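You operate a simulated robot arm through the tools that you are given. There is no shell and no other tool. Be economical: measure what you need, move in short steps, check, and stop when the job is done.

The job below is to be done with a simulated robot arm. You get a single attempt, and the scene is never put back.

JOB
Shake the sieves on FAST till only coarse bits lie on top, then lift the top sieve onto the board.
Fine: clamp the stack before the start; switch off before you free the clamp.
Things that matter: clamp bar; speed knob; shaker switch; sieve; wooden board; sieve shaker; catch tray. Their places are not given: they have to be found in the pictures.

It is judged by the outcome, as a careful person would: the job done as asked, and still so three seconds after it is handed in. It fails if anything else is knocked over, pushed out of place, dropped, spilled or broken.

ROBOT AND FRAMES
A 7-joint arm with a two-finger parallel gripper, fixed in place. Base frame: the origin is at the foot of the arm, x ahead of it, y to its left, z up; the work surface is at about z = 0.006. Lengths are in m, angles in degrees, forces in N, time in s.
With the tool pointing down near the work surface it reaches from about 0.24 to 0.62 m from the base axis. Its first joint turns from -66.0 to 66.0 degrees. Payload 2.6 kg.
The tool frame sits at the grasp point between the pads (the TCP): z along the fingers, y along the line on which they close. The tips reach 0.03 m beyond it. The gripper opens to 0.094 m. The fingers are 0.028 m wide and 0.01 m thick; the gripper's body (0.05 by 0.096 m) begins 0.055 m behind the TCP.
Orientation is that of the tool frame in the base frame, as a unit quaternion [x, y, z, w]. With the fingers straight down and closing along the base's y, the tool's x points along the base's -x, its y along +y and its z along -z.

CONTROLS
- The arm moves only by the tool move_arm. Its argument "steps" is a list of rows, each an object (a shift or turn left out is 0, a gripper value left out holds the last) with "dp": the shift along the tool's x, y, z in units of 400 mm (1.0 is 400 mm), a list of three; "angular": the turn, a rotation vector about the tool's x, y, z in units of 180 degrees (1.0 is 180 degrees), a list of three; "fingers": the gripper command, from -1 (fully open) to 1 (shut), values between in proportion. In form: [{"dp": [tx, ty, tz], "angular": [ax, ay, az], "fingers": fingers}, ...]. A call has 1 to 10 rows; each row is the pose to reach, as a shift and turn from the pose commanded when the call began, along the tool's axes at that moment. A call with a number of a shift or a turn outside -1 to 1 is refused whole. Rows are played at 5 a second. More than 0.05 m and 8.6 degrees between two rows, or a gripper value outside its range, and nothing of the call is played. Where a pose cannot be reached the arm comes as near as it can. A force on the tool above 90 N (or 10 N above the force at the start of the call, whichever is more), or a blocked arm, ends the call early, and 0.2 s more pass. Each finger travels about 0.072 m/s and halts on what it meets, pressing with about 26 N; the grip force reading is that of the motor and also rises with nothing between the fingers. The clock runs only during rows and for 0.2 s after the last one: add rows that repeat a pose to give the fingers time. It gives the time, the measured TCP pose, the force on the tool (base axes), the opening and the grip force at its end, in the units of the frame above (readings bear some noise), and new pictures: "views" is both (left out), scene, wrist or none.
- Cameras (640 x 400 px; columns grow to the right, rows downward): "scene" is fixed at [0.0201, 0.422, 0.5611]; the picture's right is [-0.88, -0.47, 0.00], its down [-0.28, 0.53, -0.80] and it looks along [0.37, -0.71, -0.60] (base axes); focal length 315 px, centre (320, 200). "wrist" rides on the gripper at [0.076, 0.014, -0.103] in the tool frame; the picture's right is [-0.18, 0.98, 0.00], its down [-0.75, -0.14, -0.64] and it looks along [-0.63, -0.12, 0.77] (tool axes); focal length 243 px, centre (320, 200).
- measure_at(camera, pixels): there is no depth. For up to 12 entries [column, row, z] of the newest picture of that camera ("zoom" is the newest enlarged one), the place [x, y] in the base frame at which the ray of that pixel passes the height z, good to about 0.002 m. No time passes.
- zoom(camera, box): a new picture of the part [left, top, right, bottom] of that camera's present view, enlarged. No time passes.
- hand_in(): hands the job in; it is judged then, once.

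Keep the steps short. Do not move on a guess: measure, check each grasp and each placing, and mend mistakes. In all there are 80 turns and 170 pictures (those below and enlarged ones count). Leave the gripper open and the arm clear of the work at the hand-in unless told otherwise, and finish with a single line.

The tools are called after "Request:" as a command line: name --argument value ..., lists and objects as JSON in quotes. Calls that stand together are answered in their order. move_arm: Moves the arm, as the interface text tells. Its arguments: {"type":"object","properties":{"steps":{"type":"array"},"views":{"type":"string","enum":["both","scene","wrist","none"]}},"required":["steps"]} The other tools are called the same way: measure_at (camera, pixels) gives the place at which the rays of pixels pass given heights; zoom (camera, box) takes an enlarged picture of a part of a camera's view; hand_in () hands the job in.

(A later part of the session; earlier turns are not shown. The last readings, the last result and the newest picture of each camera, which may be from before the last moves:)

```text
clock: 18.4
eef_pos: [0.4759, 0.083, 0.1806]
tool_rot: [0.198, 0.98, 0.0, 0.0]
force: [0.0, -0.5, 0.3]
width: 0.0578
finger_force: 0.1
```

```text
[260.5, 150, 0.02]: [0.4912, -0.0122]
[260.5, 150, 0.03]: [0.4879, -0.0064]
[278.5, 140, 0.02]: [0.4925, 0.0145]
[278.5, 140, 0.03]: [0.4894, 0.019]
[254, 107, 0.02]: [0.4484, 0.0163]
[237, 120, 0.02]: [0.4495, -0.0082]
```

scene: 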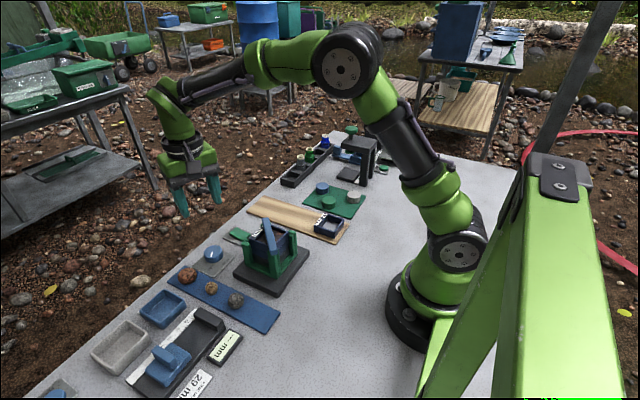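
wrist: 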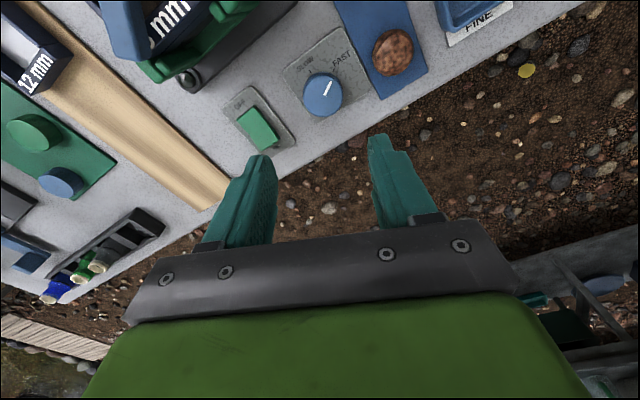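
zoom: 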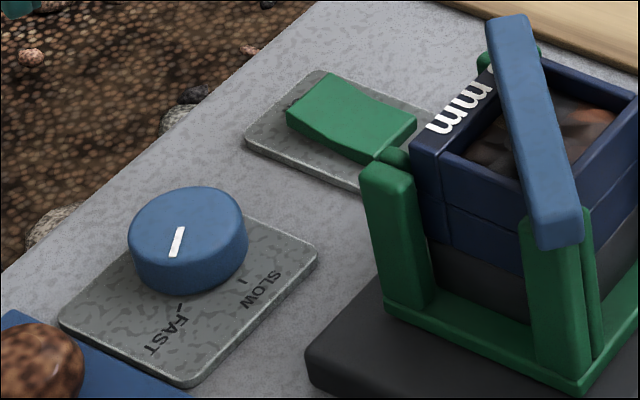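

The ON end is at about x 0.491, y 0.001, with its top at z≈0.02. I'll shut the fingers, turn the camera side away from the stack, and hover over (0.480, 0.001).

Request:
move_arm --steps '[{"dp": [-0.01, -0.02, 0.02], "angular": [0, 0, -0.038], "fingers": 1}, {"dp": [-0.02, -0.04, 0.04], "angular": [0, 0, -0.076]}, {"dp": [-0.03, -0.06, 0.06], "angular": [0, 0, -0.114]}, {"dp": [-0.04, -0.08, 0.08], "angular": [0, 0, -0.152]}, {"dp": [-0.05, -0.1, 0.1], "angular": [0, 0, -0.19]}, {"dp": [-0.06, -0.12, 0.12], "angular": [0, 0, -0.228]}, {"dp": [-0.07, -0.14, 0.14], "angular": [0, 0, -0.266]}, {"dp": [-0.08, -0.16, 0.17], "angular": [0, 0, -0.304]}, {"dp": [-0.089, -0.185, 0.2], "angular": [0, 0, -0.342]}, {"dp": [-0.089, -0.185, 0.2], "angular": [0, 0, -0.342]}]'

Request:
zoom --camera "scene" --box '[190, 200, 290, 280]'

```text
clock: 20.6
eef_pos: [0.4806, -0.0003, 0.1047]
tool_rot: [-0.332, 0.943, -0.001, 0.001]
force: [0.2, -0.5, 0.2]
width: 0.0
finger_force: 26.7
```

scene: 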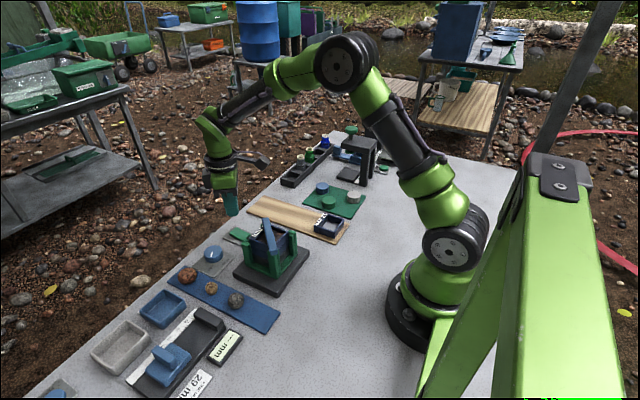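
wrist: 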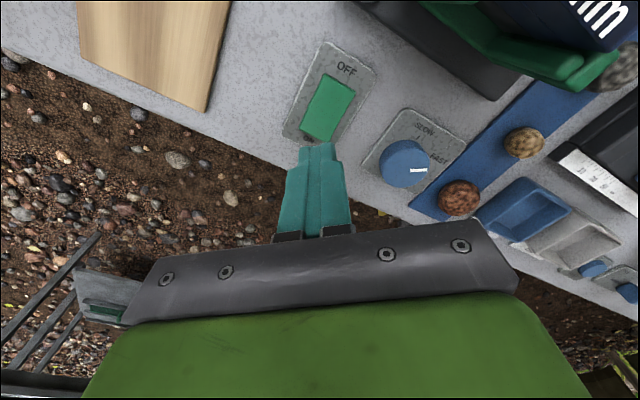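

```text
5.00 times, centred on (240, 240) of scene
```

zoom: 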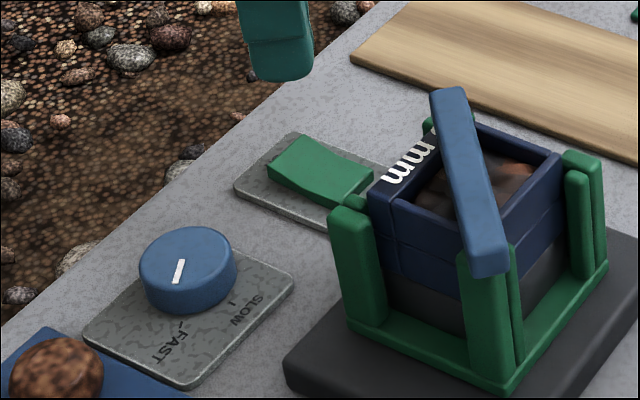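

I'm hovering over the ON end. I'll descend slowly and press until the tip is at about z 0.013.

Request:
move_arm --steps '[{"dp": [0, 0, 0.06], "fingers": 1}, {"dp": [0, 0, 0.11]}, {"dp": [0, 0, 0.125]}, {"dp": [0, 0, 0.135]}, {"dp": [0, 0, 0.145]}, {"dp": [0, 0, 0.155]}, {"dp": [0, 0, 0.155]}]'

Request:
zoom --camera "scene" --box '[190, 200, 290, 280]'

```text
clock: 22.2
eef_pos: [0.4839, -0.0005, 0.0466]
tool_rot: [-0.33, 0.944, -0.001, 0.003]
force: [-18.7, -1.9, 53.2]
width: 0.0001
finger_force: 25.9
```

scene: 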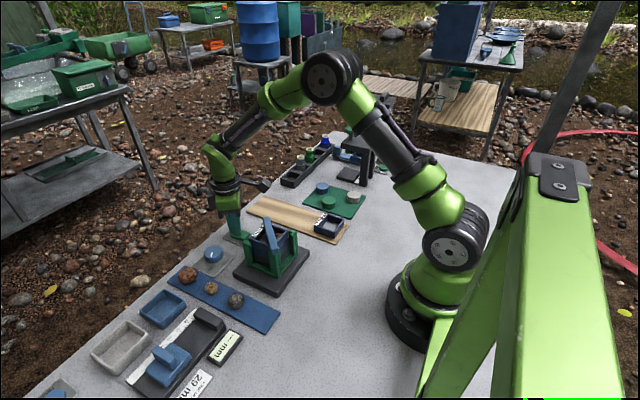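
wrist: 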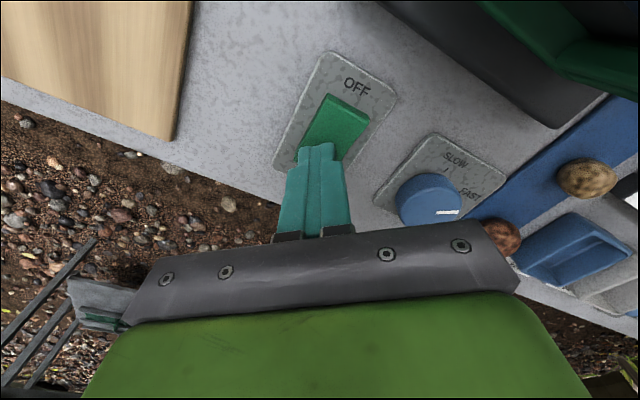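

```text
5.00 times, centred on (240, 240) of scene
```

zoom: 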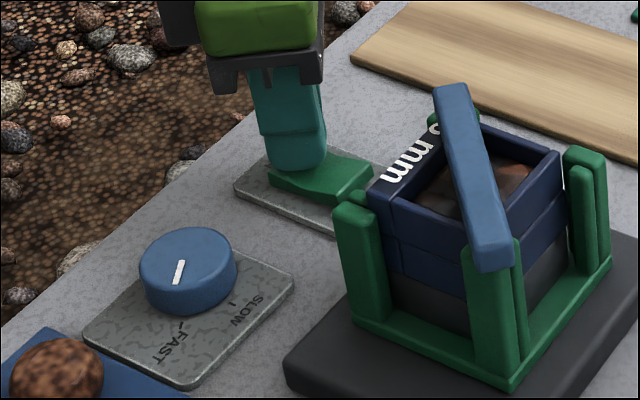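

The rocker has tipped (53 N felt) and the stack is moving. I'll lift off the switch and watch.

Request:
move_arm --steps '[{"dp": [0, 0, -0.06], "fingers": 1}, {"dp": [0, 0, -0.12]}, {"dp": [0, 0, -0.12]}, {"dp": [0, 0, -0.12]}, {"dp": [0, 0, -0.12]}]' --views "wrist"

Request:
zoom --camera "scene" --box '[190, 200, 290, 280]'

```text
clock: 23.4
eef_pos: [0.4825, 0.0013, 0.0908]
tool_rot: [-0.331, 0.944, 0.0, 0.0]
force: [-0.3, 0.2, 0.2]
width: 0.0002
finger_force: 26.1
```

wrist: 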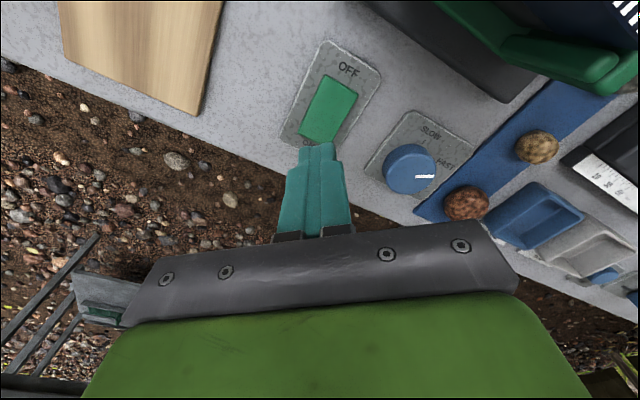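

```text
5.00 times, centred on (240, 240) of scene
```

zoom: 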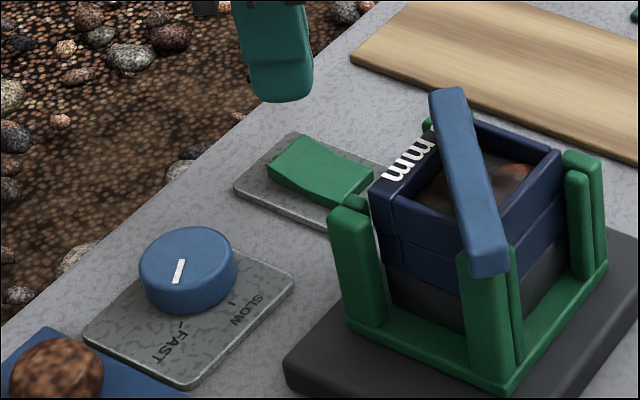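

Request:
zoom --camera "scene" --box '[230, 215, 290, 255]'

Request:
move_arm --steps '[{"dp": [0, 0, 0], "fingers": 1}, {"dp": [0, 0, 0]}, {"dp": [0, 0, 0]}]' --views "none"

Request:
zoom --camera "scene" --box '[230, 215, 290, 255]'

```text
10.00 times, centred on (260, 235) of scene
```

zoom: 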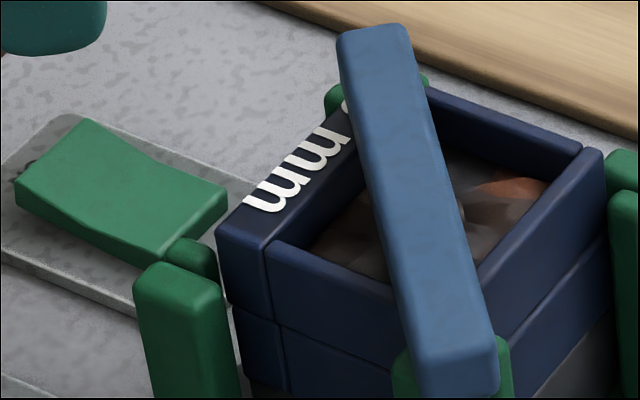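

```text
clock: 24.2
eef_pos: [0.4828, 0.0012, 0.0925]
tool_rot: [-0.331, 0.944, 0.0, 0.0]
force: [-0.7, 0.1, -0.5]
width: 0.0
finger_force: 26.0
```

```text
10.00 times, centred on (260, 235) of scene
```

zoom: 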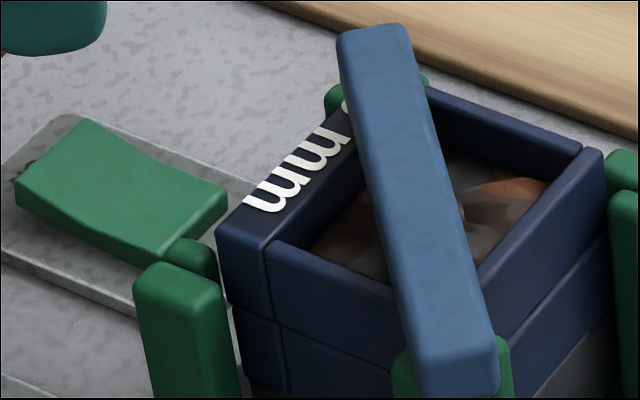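

The stack isn't shaking now and the rocker looks as it did before, so the press either didn't latch or only works while held. I'll press again, closer to the ON edge and slightly deeper, then look while still pressing.

Request:
move_arm --steps '[{"dp": [-0.01, -0.008, 0.05], "fingers": 1}, {"dp": [-0.01, -0.008, 0.095]}, {"dp": [-0.01, -0.008, 0.108]}, {"dp": [-0.01, -0.008, 0.116]}, {"dp": [-0.01, -0.008, 0.123]}, {"dp": [-0.01, -0.008, 0.127]}, {"dp": [-0.01, -0.008, 0.127]}]' --views "wrist"

Request:
zoom --camera "scene" --box '[220, 210, 300, 270]'

```text
clock: 25.8
eef_pos: [0.4892, 0.0, 0.0468]
tool_rot: [-0.329, 0.944, -0.002, 0.004]
force: [-17.9, -4.8, 64.1]
width: 0.0001
finger_force: 26.3
```

wrist: 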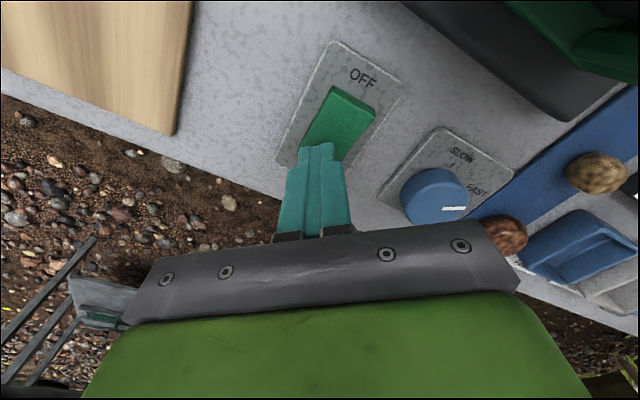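

```text
6.67 times, centred on (260, 240) of scene
```

zoom: 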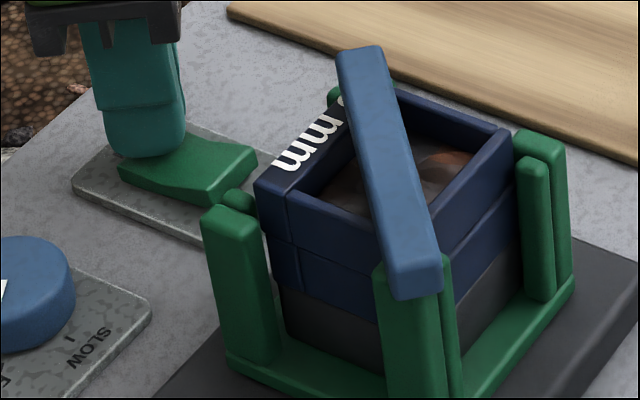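

The OFF end is raised now. I'll keep holding for 2 s and compare pictures.

Request:
move_arm --steps '[{"dp": [0, 0, 0], "fingers": 1}, {"dp": [0, 0, 0]}, {"dp": [0, 0, 0]}, {"dp": [0, 0, 0]}, {"dp": [0, 0, 0]}, {"dp": [0, 0, 0]}, {"dp": [0, 0, 0]}, {"dp": [0, 0, 0]}, {"dp": [0, 0, 0]}, {"dp": [0, 0, 0]}]' --views "none"

Request:
zoom --camera "scene" --box '[220, 210, 300, 270]'

```text
clock: 28.0
eef_pos: [0.4901, 0.0011, 0.0451]
tool_rot: [-0.331, 0.944, -0.002, 0.007]
force: [-7.5, -2.1, 55.7]
width: 0.0001
finger_force: 25.9
```

```text
6.67 times, centred on (260, 240) of scene
```

zoom: 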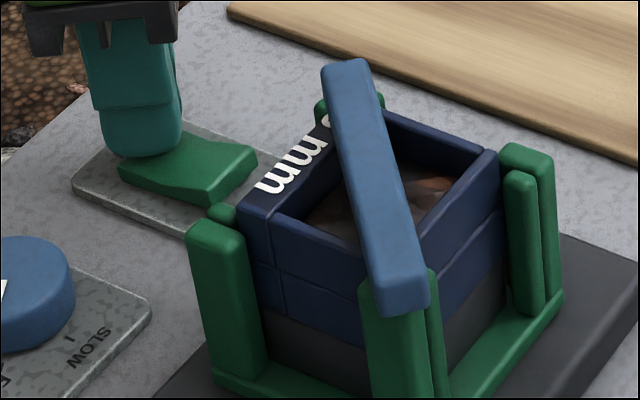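

It shakes while pressed. I'll lift off straight up to see whether it stays on.

Request:
move_arm --steps '[{"dp": [0, 0, -0.03], "fingers": 1}, {"dp": [0, 0, -0.06]}, {"dp": [0, 0, -0.06]}]' --views "none"

Request:
zoom --camera "scene" --box '[220, 210, 300, 270]'

Request:
move_arm --steps '[{"dp": [0, 0, 0], "fingers": 1}]' --views "none"

Request:
zoom --camera "scene" --box '[220, 210, 300, 270]'

```text
clock: 28.8
eef_pos: [0.485, -0.0019, 0.0627]
tool_rot: [-0.331, 0.944, 0.001, -0.001]
force: [0.2, -0.1, -0.6]
width: 0.0
finger_force: 25.7
```

```text
6.67 times, centred on (260, 240) of scene
```

zoom: 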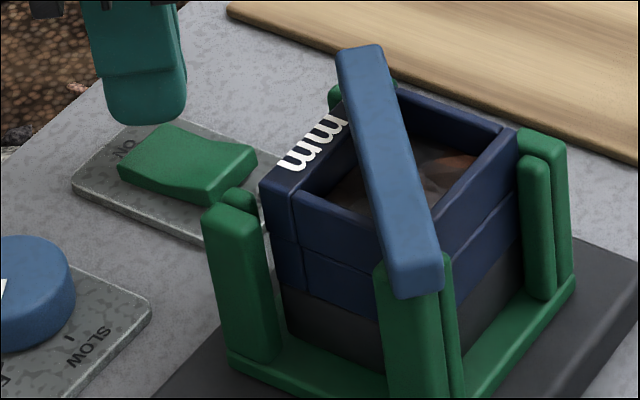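

```text
clock: 29.2
eef_pos: [0.4859, 0.0, 0.0632]
tool_rot: [-0.33, 0.944, -0.001, 0.0]
force: [0.5, 0.7, -0.5]
width: 0.0
finger_force: 25.8
```

```text
6.67 times, centred on (260, 240) of scene
```

zoom: 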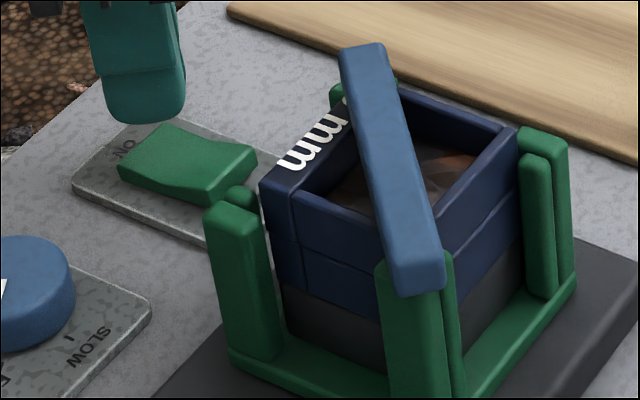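

The rocker now stays tipped with the ON label visible, and the stack moves between pictures, so it has latched on. I'll rise to where the wrist camera sees into the sieve while it runs.

Request:
move_arm --steps '[{"dp": [0, 0, -0.1], "fingers": 1}, {"dp": [0.02, 0.03, -0.2]}, {"dp": [0.06, 0.09, -0.28]}, {"dp": [0.1, 0.15, -0.36]}, {"dp": [0.148, 0.215, -0.42]}, {"dp": [0.148, 0.215, -0.42]}, {"dp": [0.148, 0.215, -0.42]}, {"dp": [0.148, 0.215, -0.42]}]' --views "wrist"

Request:
zoom --camera "scene" --box '[220, 210, 300, 270]'

```text
clock: 31.0
eef_pos: [0.3869, 0.0293, 0.2313]
tool_rot: [-0.332, 0.943, 0.0, 0.0]
force: [0.0, -0.4, 0.2]
width: 0.0
finger_force: 25.3
```

wrist: 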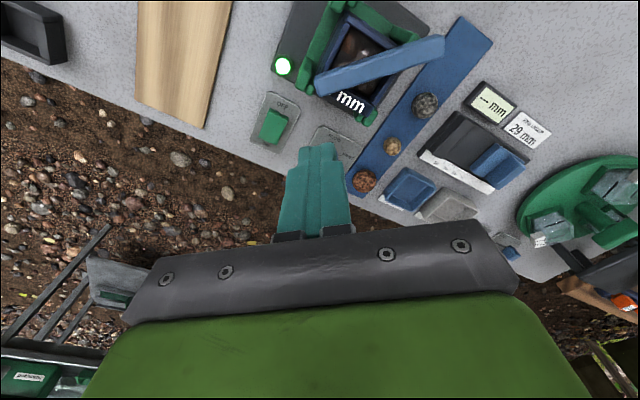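

```text
6.67 times, centred on (260, 240) of scene
```

zoom: 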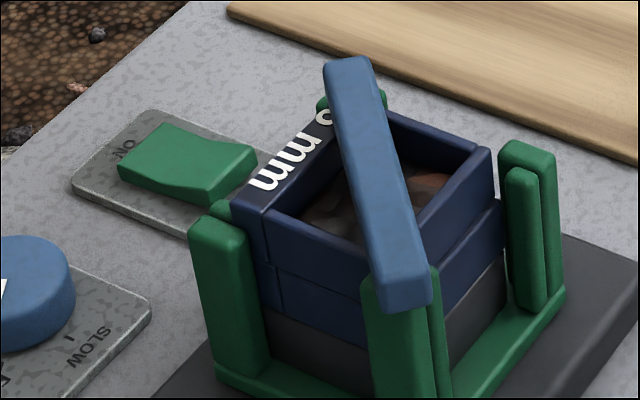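

The pilot lamp at wrist (283,66) is lit green and the shaker runs. I'll look into the sieve.

Request:
zoom --camera "wrist" --box '[290, 0, 450, 120]'

Request:
move_arm --steps '[{"dp": [0.03, 0, 0], "fingers": 1}, {"dp": [0.06, 0.02, 0]}, {"dp": [0.06, 0.02, 0]}, {"dp": [0.06, 0.02, 0]}, {"dp": [0.06, 0.02, 0]}, {"dp": [0.06, 0.02, 0]}, {"dp": [0.06, 0.02, 0]}, {"dp": [0.06, 0.02, 0]}, {"dp": [0.06, 0.02, 0]}, {"dp": [0.06, 0.02, 0]}]' --views "wrist"

Request:
zoom --camera "wrist" --box '[290, 20, 450, 140]'

```text
3.33 times, centred on (370, 60) of wrist
```

zoom: 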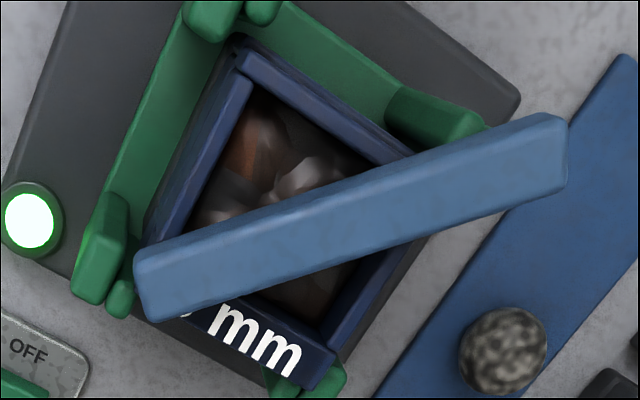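

```text
clock: 33.2
eef_pos: [0.3623, 0.0203, 0.2297]
tool_rot: [-0.331, 0.943, 0.0, 0.0]
force: [0.0, 0.5, 0.3]
width: 0.0
finger_force: 26.1
```

wrist: 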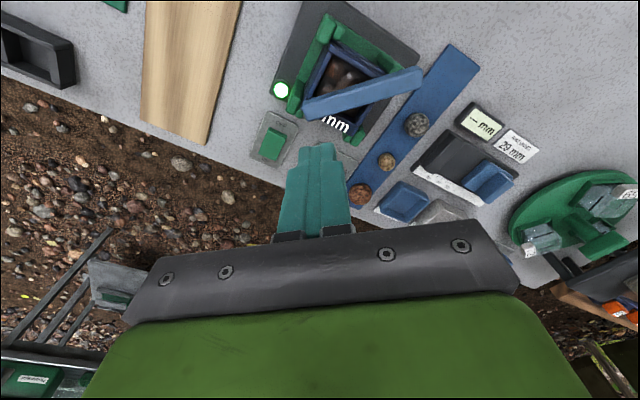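

```text
3.33 times, centred on (370, 80) of wrist
```

zoom: 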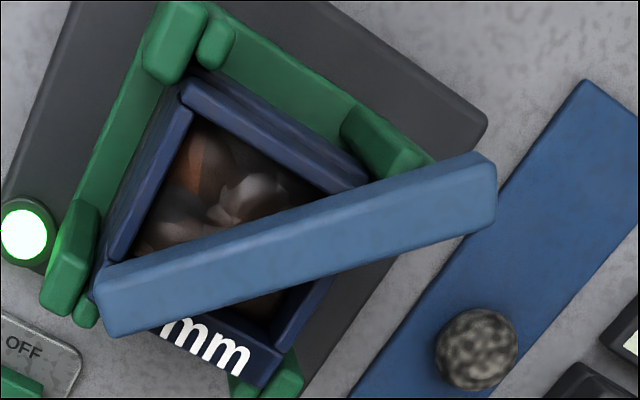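

It runs, but finer bits still seem to be lying there. I'll keep it running and look again at intervals.

Request:
move_arm --steps '[{"fingers": 1}, {}, {}, {}, {}, {}, {}, {}, {}, {}]' --views "none"

Request:
move_arm --steps '[{"fingers": 1}, {}, {}, {}, {}, {}, {}, {}, {}, {}]' --views "wrist"

Request:
zoom --camera "wrist" --box '[310, 30, 410, 110]'

```text
clock: 35.4
eef_pos: [0.3626, 0.0199, 0.2293]
tool_rot: [-0.331, 0.943, 0.0, 0.0]
force: [-0.5, 0.0, -0.2]
width: 0.0
finger_force: 26.2
```

```text
clock: 37.6
eef_pos: [0.3636, 0.0196, 0.2292]
tool_rot: [-0.332, 0.943, -0.001, 0.0]
force: [-0.1, 0.2, 1.0]
width: 0.0
finger_force: 25.8
```

wrist: 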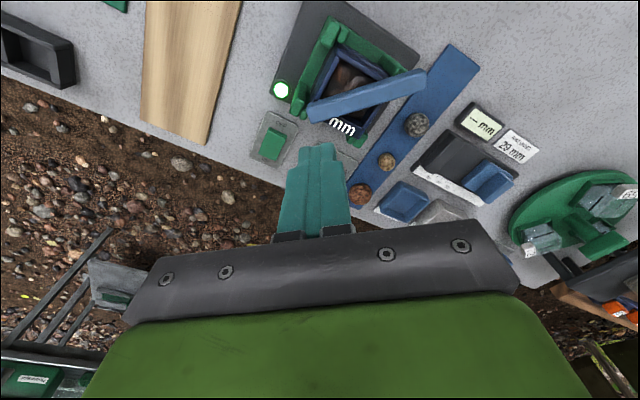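

```text
5.00 times, centred on (360, 70) of wrist
```

zoom: 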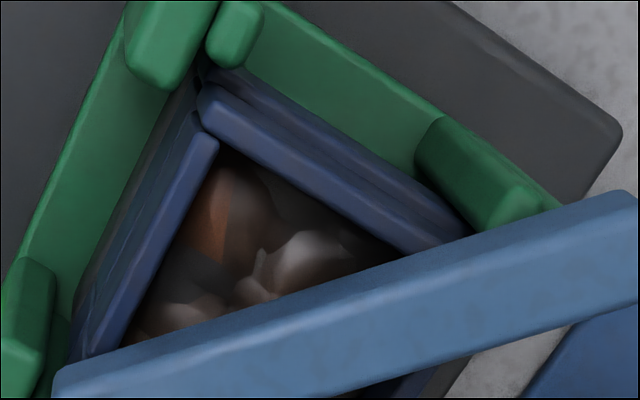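

The level is dropping. I'll keep going and compare again.

Request:
move_arm --steps '[{"fingers": 1}, {}, {}, {}, {}, {}, {}, {}, {}, {}]' --views "none"

Request:
move_arm --steps '[{"fingers": 1}, {}, {}, {}, {}, {}, {}, {}, {}, {}]' --views "none"

Request:
zoom --camera "wrist" --box '[310, 30, 410, 110]'

Request:
zoom --camera "scene" --box '[235, 215, 295, 255]'

```text
clock: 39.8
eef_pos: [0.3615, 0.0193, 0.2288]
tool_rot: [-0.332, 0.943, 0.0, 0.0]
force: [0.4, 0.1, -0.5]
width: 0.0
finger_force: 25.9
```

```text
clock: 42.0
eef_pos: [0.3621, 0.0213, 0.2302]
tool_rot: [-0.332, 0.943, 0.0, -0.001]
force: [-0.5, 0.8, -0.6]
width: 0.0
finger_force: 26.1
```

```text
5.00 times, centred on (360, 70) of wrist
```

zoom: 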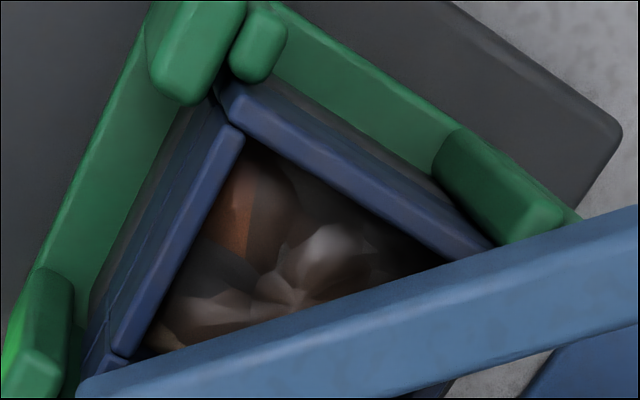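

```text
10.00 times, centred on (265, 235) of scene
```

zoom: 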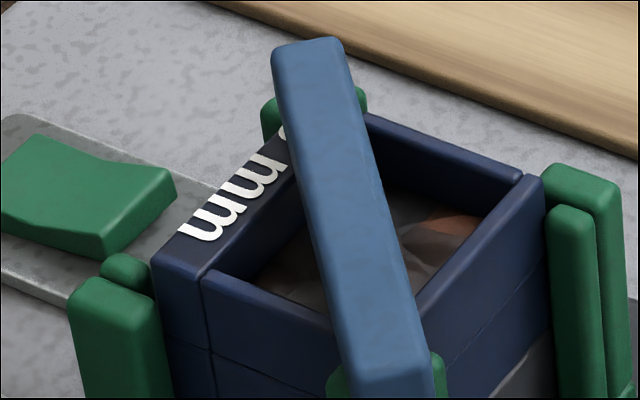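

Request:
move_arm --steps '[{"fingers": 1}, {}, {}, {}, {}, {}, {}, {}, {}, {}]' --views "none"

Request:
move_arm --steps '[{"fingers": 1}, {}, {}, {}, {}, {}, {}, {}, {}, {}]' --views "none"

Request:
move_arm --steps '[{"fingers": 1}, {}, {}, {}, {}, {}, {}, {}, {}, {}]' --views "none"

Request:
zoom --camera "wrist" --box '[310, 30, 410, 110]'

Request:
zoom --camera "scene" --box '[235, 215, 295, 255]'

```text
clock: 44.2
eef_pos: [0.362, 0.0204, 0.2298]
tool_rot: [-0.331, 0.944, 0.0, 0.001]
force: [1.5, -0.4, -0.3]
width: 0.0
finger_force: 25.7
```

```text
clock: 46.4
eef_pos: [0.3635, 0.0209, 0.2287]
tool_rot: [-0.332, 0.943, 0.0, 0.001]
force: [0.2, -0.5, -0.2]
width: 0.0002
finger_force: 25.8
```

```text
clock: 48.6
eef_pos: [0.3629, 0.0208, 0.2299]
tool_rot: [-0.33, 0.944, 0.0, 0.0]
force: [-0.1, 0.7, 0.6]
width: 0.0
finger_force: 25.4
```

```text
5.00 times, centred on (360, 70) of wrist
```

zoom: 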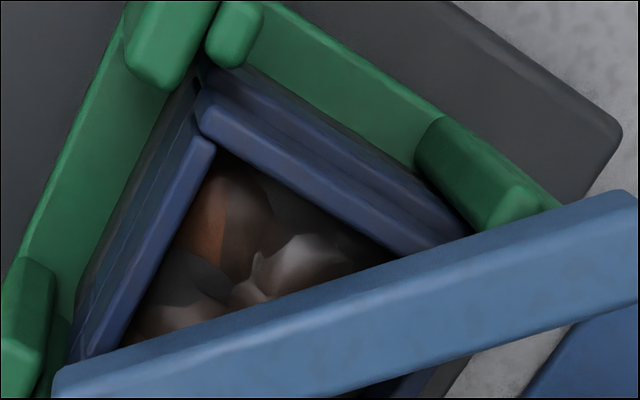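

```text
10.00 times, centred on (265, 235) of scene
```

zoom: 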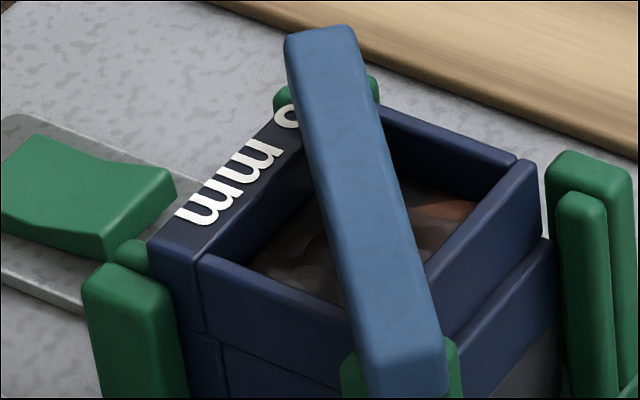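

Some small facets are still sinking between the stones. I'll let it run another 9 s or so and compare again.

Request:
move_arm --steps '[{"fingers": 1}, {}, {}, {}, {}, {}, {}, {}, {}, {}]' --views "none"

Request:
move_arm --steps '[{"fingers": 1}, {}, {}, {}, {}, {}, {}, {}, {}, {}]' --views "none"

Request:
move_arm --steps '[{"fingers": 1}, {}, {}, {}, {}, {}, {}, {}, {}, {}]' --views "none"

Request:
move_arm --steps '[{"fingers": 1}, {}, {}, {}, {}, {}, {}, {}, {}, {}]' --views "none"

Request:
zoom --camera "wrist" --box '[310, 30, 410, 110]'

Request:
zoom --camera "scene" --box '[235, 215, 295, 255]'

```text
clock: 50.8
eef_pos: [0.3635, 0.0203, 0.2303]
tool_rot: [-0.331, 0.944, -0.001, 0.0]
force: [-0.4, -0.2, 0.2]
width: 0.0003
finger_force: 25.5
```

```text
clock: 53.0
eef_pos: [0.3624, 0.0207, 0.2289]
tool_rot: [-0.33, 0.944, 0.0, 0.001]
force: [0.0, 1.4, 0.2]
width: 0.0
finger_force: 25.8
```

```text
clock: 55.2
eef_pos: [0.3627, 0.0202, 0.2296]
tool_rot: [-0.331, 0.944, 0.001, 0.0]
force: [0.2, -0.2, 0.3]
width: 0.0
finger_force: 25.8
```

```text
clock: 57.4
eef_pos: [0.3628, 0.0203, 0.2299]
tool_rot: [-0.331, 0.943, 0.0, 0.0]
force: [-0.3, 0.5, -0.1]
width: 0.0
finger_force: 25.5
```

```text
5.00 times, centred on (360, 70) of wrist
```

zoom: 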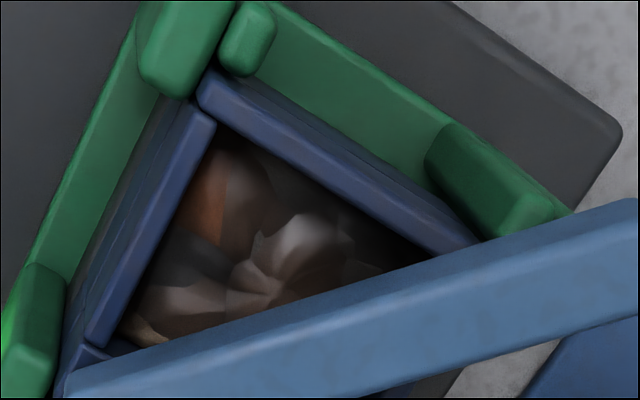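

```text
10.00 times, centred on (265, 235) of scene
```

zoom: 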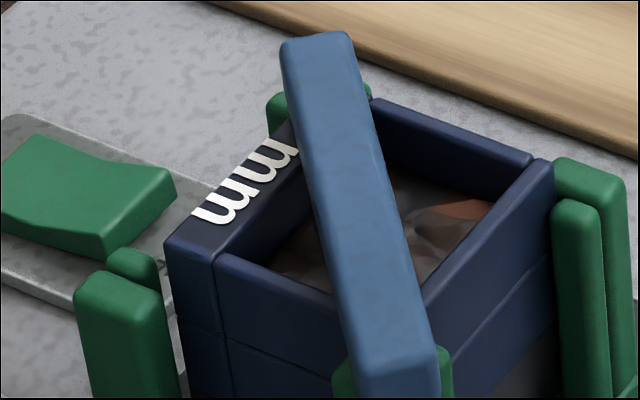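

Request:
zoom --camera "wrist" --box '[330, 45, 385, 85]'

Request:
zoom --camera "scene" --box '[255, 225, 290, 250]'

```text
10.00 times, centred on (358, 65) of wrist
```

zoom: 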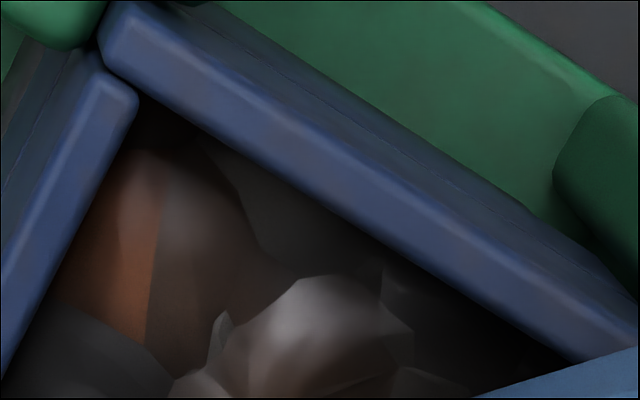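

```text
16.00 times, centred on (272, 238) of scene
```

zoom: 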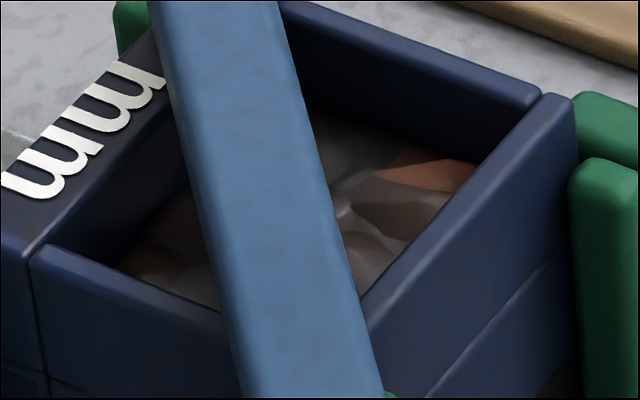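

Only interlocked coarse stones are visible now. For certainty I'll run about 9 s more, then compare once more.

Request:
move_arm --steps '[{"fingers": 1}, {}, {}, {}, {}, {}, {}, {}, {}, {}]' --views "none"

Request:
move_arm --steps '[{"fingers": 1}, {}, {}, {}, {}, {}, {}, {}, {}, {}]' --views "none"

Request:
move_arm --steps '[{"fingers": 1}, {}, {}, {}, {}, {}, {}, {}, {}, {}]' --views "none"

Request:
move_arm --steps '[{"fingers": 1}, {}, {}, {}, {}, {}, {}, {}, {}, {}]' --views "wrist"

Request:
zoom --camera "wrist" --box '[330, 45, 385, 85]'

Request:
zoom --camera "scene" --box '[255, 225, 290, 250]'

```text
clock: 59.6
eef_pos: [0.3631, 0.02, 0.2281]
tool_rot: [-0.331, 0.944, 0.001, 0.0]
force: [0.0, -0.5, 1.0]
width: 0.0
finger_force: 26.2
```

```text
clock: 61.8
eef_pos: [0.3621, 0.0207, 0.2298]
tool_rot: [-0.332, 0.943, 0.001, -0.001]
force: [0.0, 0.8, -0.4]
width: 0.0002
finger_force: 25.9
```

```text
clock: 64.0
eef_pos: [0.3618, 0.0195, 0.2297]
tool_rot: [-0.331, 0.944, 0.0, 0.0]
force: [-0.2, 0.3, 0.0]
width: 0.0
finger_force: 25.5
```

```text
clock: 66.2
eef_pos: [0.3626, 0.021, 0.2287]
tool_rot: [-0.332, 0.943, 0.0, 0.0]
force: [0.4, -0.6, -0.7]
width: 0.0001
finger_force: 26.5
```

wrist: 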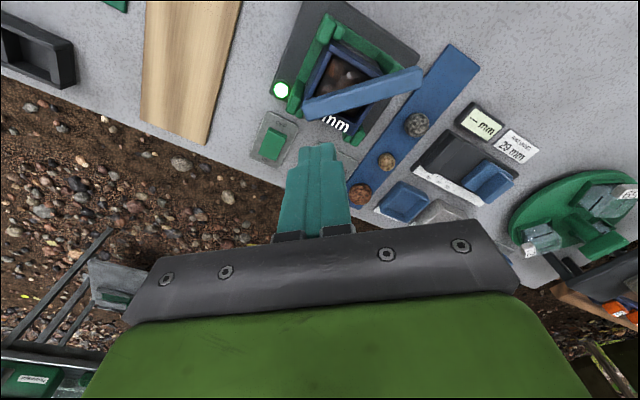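

```text
10.00 times, centred on (358, 65) of wrist
```

zoom: 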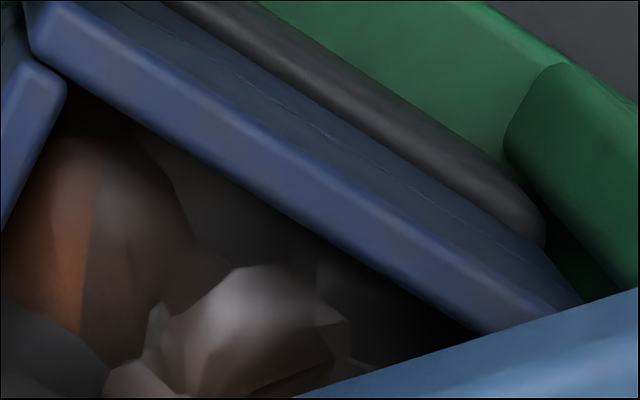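

```text
16.00 times, centred on (272, 238) of scene
```

zoom: 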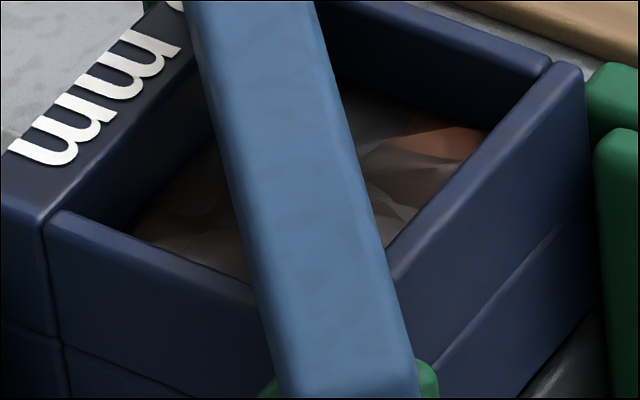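

The load no longer changes. Next I'll switch off, moving over the OFF end at about (0.452, 0.004), still clear above.

Request:
move_arm --steps '[{"dp": [-0.05, -0.058, 0], "fingers": 1}, {"dp": [-0.1, -0.115, 0]}, {"dp": [-0.149, -0.172, 0]}, {"dp": [-0.149, -0.172, 0.1]}, {"dp": [-0.149, -0.172, 0.2]}, {"dp": [-0.149, -0.172, 0.3]}, {"dp": [-0.149, -0.172, 0.36]}, {"dp": [-0.149, -0.172, 0.36]}]' --views "wrist"

Request:
zoom --camera "scene" --box '[220, 200, 300, 260]'

```text
clock: 68.0
eef_pos: [0.4522, 0.0036, 0.0868]
tool_rot: [-0.331, 0.944, 0.0, 0.0]
force: [-0.7, 1.1, 1.2]
width: 0.0001
finger_force: 26.5
```

wrist: 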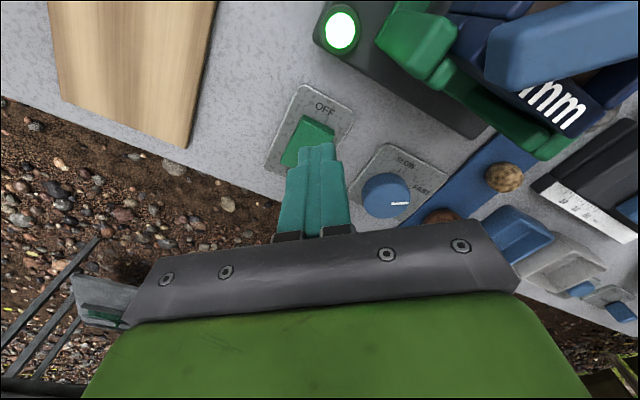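

```text
6.67 times, centred on (260, 230) of scene
```

zoom: 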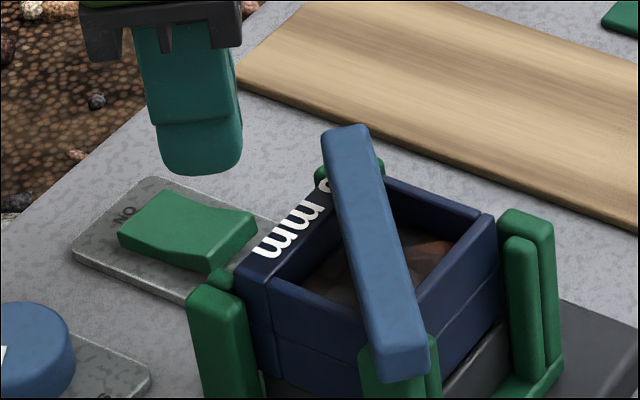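

The tip is over the OFF end. I'll press it down slowly.

Request:
move_arm --steps '[{"dp": [0, 0, 0.05], "fingers": 1}, {"dp": [0, 0, 0.085]}, {"dp": [0, 0, 0.095]}, {"dp": [0, 0, 0.103]}, {"dp": [0, 0, 0.11]}, {"dp": [0, 0, 0.116]}, {"dp": [0, 0, 0.116]}, {"dp": [0, 0, 0.116]}]' --views "wrist"

Request:
zoom --camera "scene" --box '[220, 200, 300, 260]'

```text
clock: 69.8
eef_pos: [0.4531, 0.0045, 0.0461]
tool_rot: [-0.329, 0.944, 0.0, 0.002]
force: [-33.2, -5.7, 61.1]
width: 0.0003
finger_force: 26.0
```

wrist: 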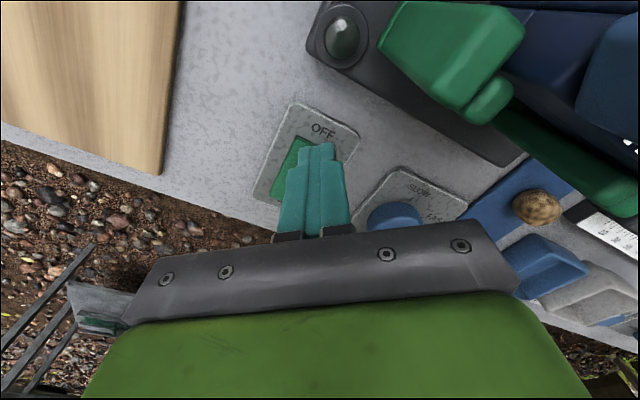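

```text
6.67 times, centred on (260, 230) of scene
```

zoom: 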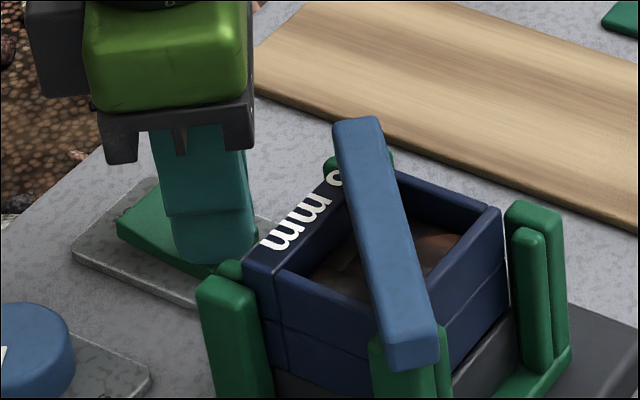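

The lamp is out. I'll lift straight up and confirm it stays off.

Request:
move_arm --steps '[{"dp": [0, 0, -0.04], "fingers": 1}, {"dp": [0, 0, -0.14]}, {"dp": [0, 0, -0.25]}, {"dp": [0, 0, -0.36]}, {"dp": [0, 0, -0.36]}]'

Request:
zoom --camera "scene" --box '[220, 210, 300, 270]'

Request:
zoom --camera "wrist" --box '[220, 0, 480, 160]'

```text
clock: 71.0
eef_pos: [0.4512, 0.0053, 0.1858]
tool_rot: [-0.331, 0.943, 0.0, 0.0]
force: [-0.3, 0.1, -0.6]
width: 0.0
finger_force: 25.7
```

scene: 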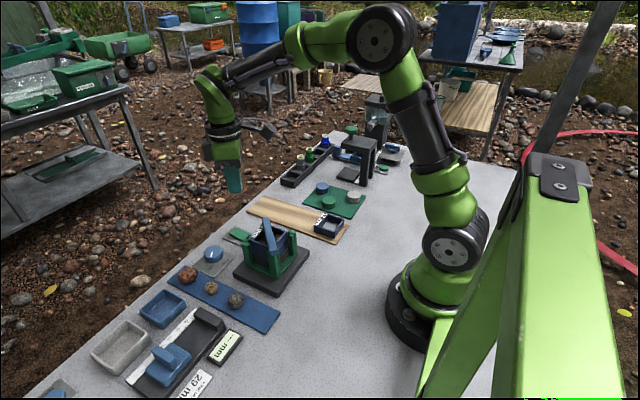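
wrist: 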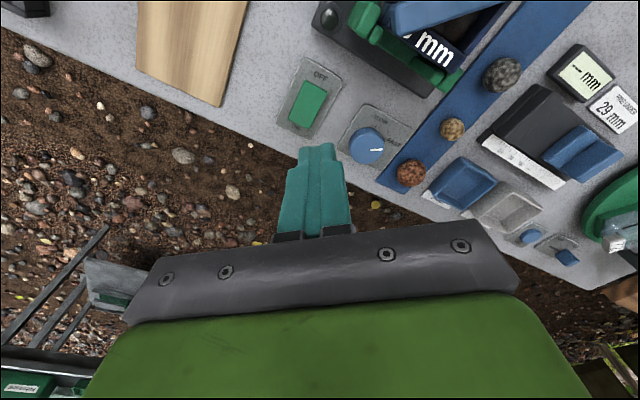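

```text
6.67 times, centred on (260, 240) of scene
```

zoom: 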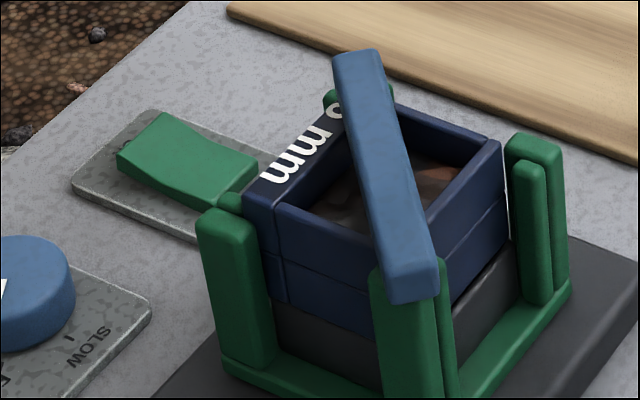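

```text
2.46 times, centred on (350, 80) of wrist
```

zoom: 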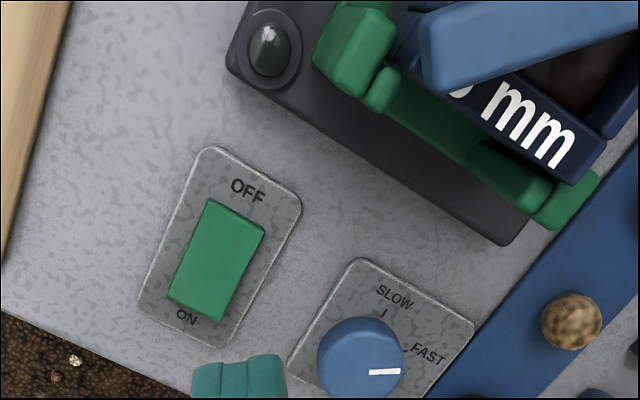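

It's off: lamp dark, rocker tipped to OFF, stack still. Next I'll free the clamp. I'll bring the shut fingers to the −y side of the bar at (0.336, −0.004), tips just above the sieve rim.

Request:
move_arm --steps '[{"dp": [0.048, 0.032, 0], "angular": [0, 0, 0.043], "fingers": 1}, {"dp": [0.096, 0.064, 0], "angular": [0, 0, 0.086]}, {"dp": [0.144, 0.097, 0], "angular": [0, 0, 0.129]}, {"dp": [0.192, 0.129, 0], "angular": [0, 0, 0.172]}, {"dp": [0.239, 0.161, 0], "angular": [0, 0, 0.215]}, {"dp": [0.239, 0.161, 0], "angular": [0, 0, 0.215]}, {"dp": [0.239, 0.161, 0.06], "angular": [0, 0, 0.215]}, {"dp": [0.239, 0.161, 0.12], "angular": [0, 0, 0.215]}, {"dp": [0.239, 0.161, 0.12], "angular": [0, 0, 0.215]}]' --views "wrist"

Request:
zoom --camera "scene" --box '[220, 210, 300, 270]'

```text
clock: 73.0
eef_pos: [0.3375, -0.0041, 0.1375]
tool_rot: [0.001, 1.0, 0.0, 0.0]
force: [0.1, -0.4, -0.7]
width: 0.0
finger_force: 25.8
```

wrist: 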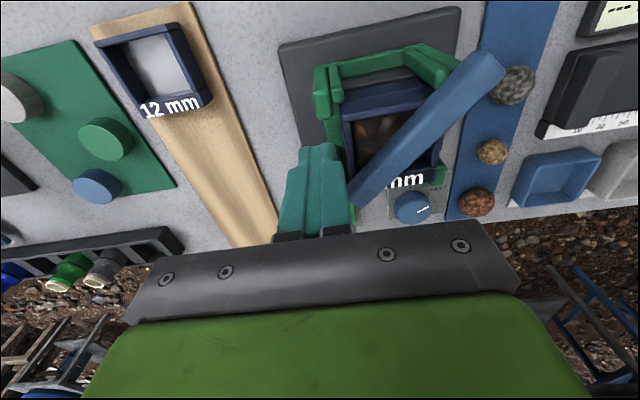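

```text
6.67 times, centred on (260, 240) of scene
```

zoom: 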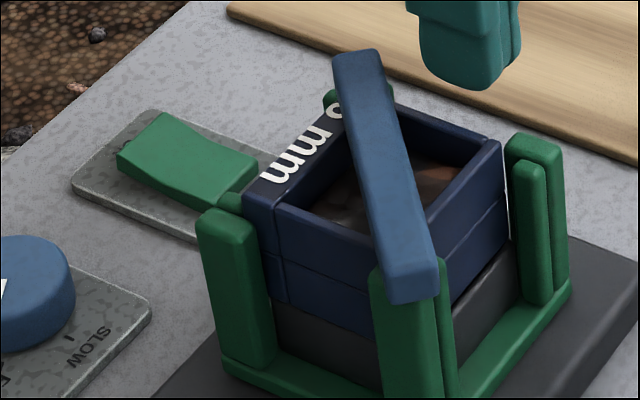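

I'm in position with no contact. I'll push the bar back in the +x,+y direction along its arc to about 90°.

Request:
move_arm --steps '[{"dp": [-0.015, 0.02, 0], "fingers": 1}, {"dp": [-0.035, 0.042, 0]}, {"dp": [-0.053, 0.063, 0]}, {"dp": [-0.07, 0.083, 0]}, {"dp": [-0.087, 0.11, 0]}, {"dp": [-0.101, 0.138, 0]}, {"dp": [-0.101, 0.138, 0]}]' --views "wrist"

Request:
zoom --camera "scene" --box '[210, 200, 310, 280]'

```text
clock: 74.6
eef_pos: [0.3773, 0.0531, 0.1371]
tool_rot: [0.0, 1.0, 0.001, 0.0]
force: [-0.9, 0.1, -0.4]
width: 0.0001
finger_force: 26.1
```

wrist: 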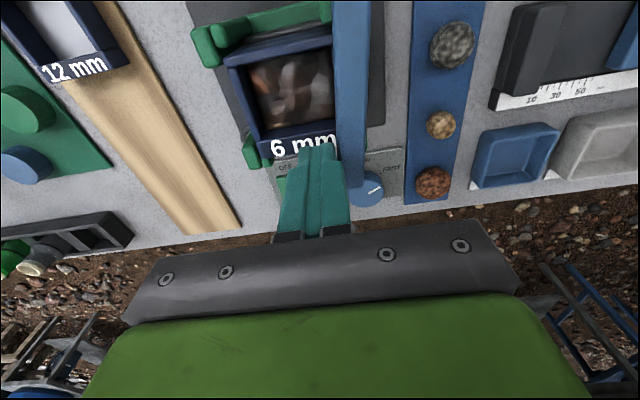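

```text
5.00 times, centred on (260, 240) of scene
```

zoom: 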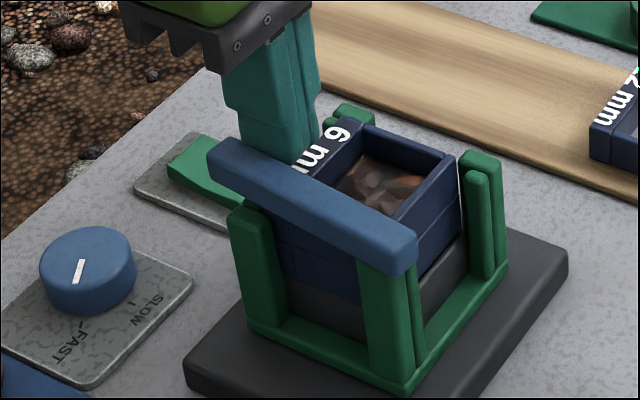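

I'll continue the arc back to about its original parked position.

Request:
move_arm --steps '[{"dp": [-0.008, 0.03, 0], "fingers": 1}, {"dp": [-0.011, 0.06, 0]}, {"dp": [-0.01, 0.09, 0]}, {"dp": [0.001, 0.125, 0]}, {"dp": [0.015, 0.153, 0]}, {"dp": [0.03, 0.178, 0]}, {"dp": [0.055, 0.205, 0]}, {"dp": [0.085, 0.222, 0]}, {"dp": [0.085, 0.222, 0]}]' --views "wrist"

Request:
zoom --camera "scene" --box '[210, 200, 310, 280]'

```text
clock: 76.6
eef_pos: [0.3446, 0.1396, 0.1392]
tool_rot: [-0.001, 1.0, 0.001, 0.0]
force: [0.0, 0.1, -1.0]
width: 0.0
finger_force: 25.5
```

wrist: 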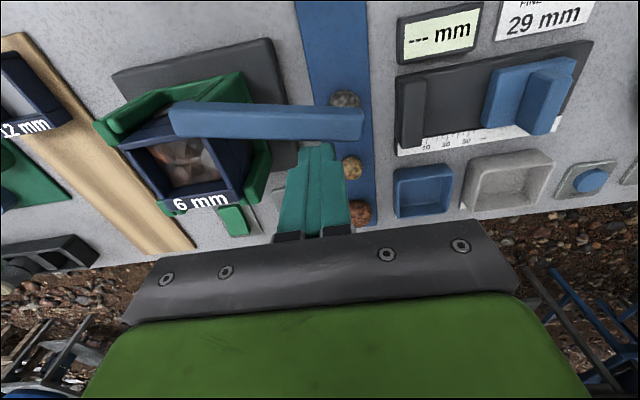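

```text
5.00 times, centred on (260, 240) of scene
```

zoom: 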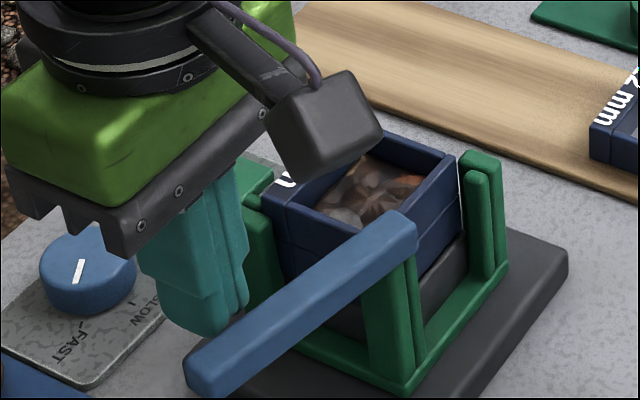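

Request:
zoom --camera "wrist" --box '[90, 70, 300, 220]'

Request:
measure_at --camera "wrist" --pixels '[[171, 104, 0.115], [171, 137, 0.115], [172, 122, 0.115], [362, 137, 0.115], [244, 193, 0.1], [216, 132, 0.1], [128, 147, 0.1], [160, 209, 0.1]]'

```text
2.67 times, centred on (195, 145) of wrist
```

zoom: 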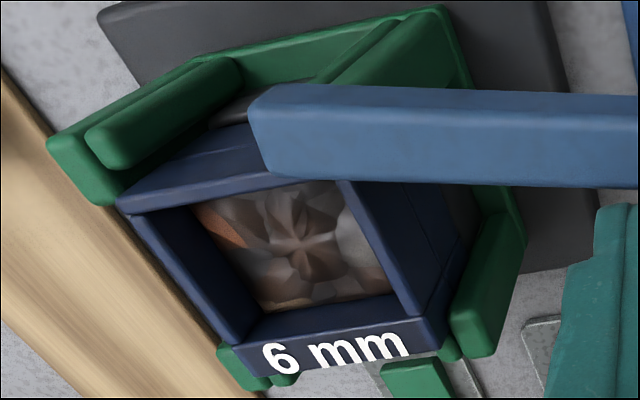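

```text
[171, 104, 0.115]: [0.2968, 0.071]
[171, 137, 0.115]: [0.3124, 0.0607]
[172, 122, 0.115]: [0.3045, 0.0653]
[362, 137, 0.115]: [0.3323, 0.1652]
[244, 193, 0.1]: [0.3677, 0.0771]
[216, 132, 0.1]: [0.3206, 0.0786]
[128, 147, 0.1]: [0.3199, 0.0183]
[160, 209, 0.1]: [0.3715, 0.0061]
```

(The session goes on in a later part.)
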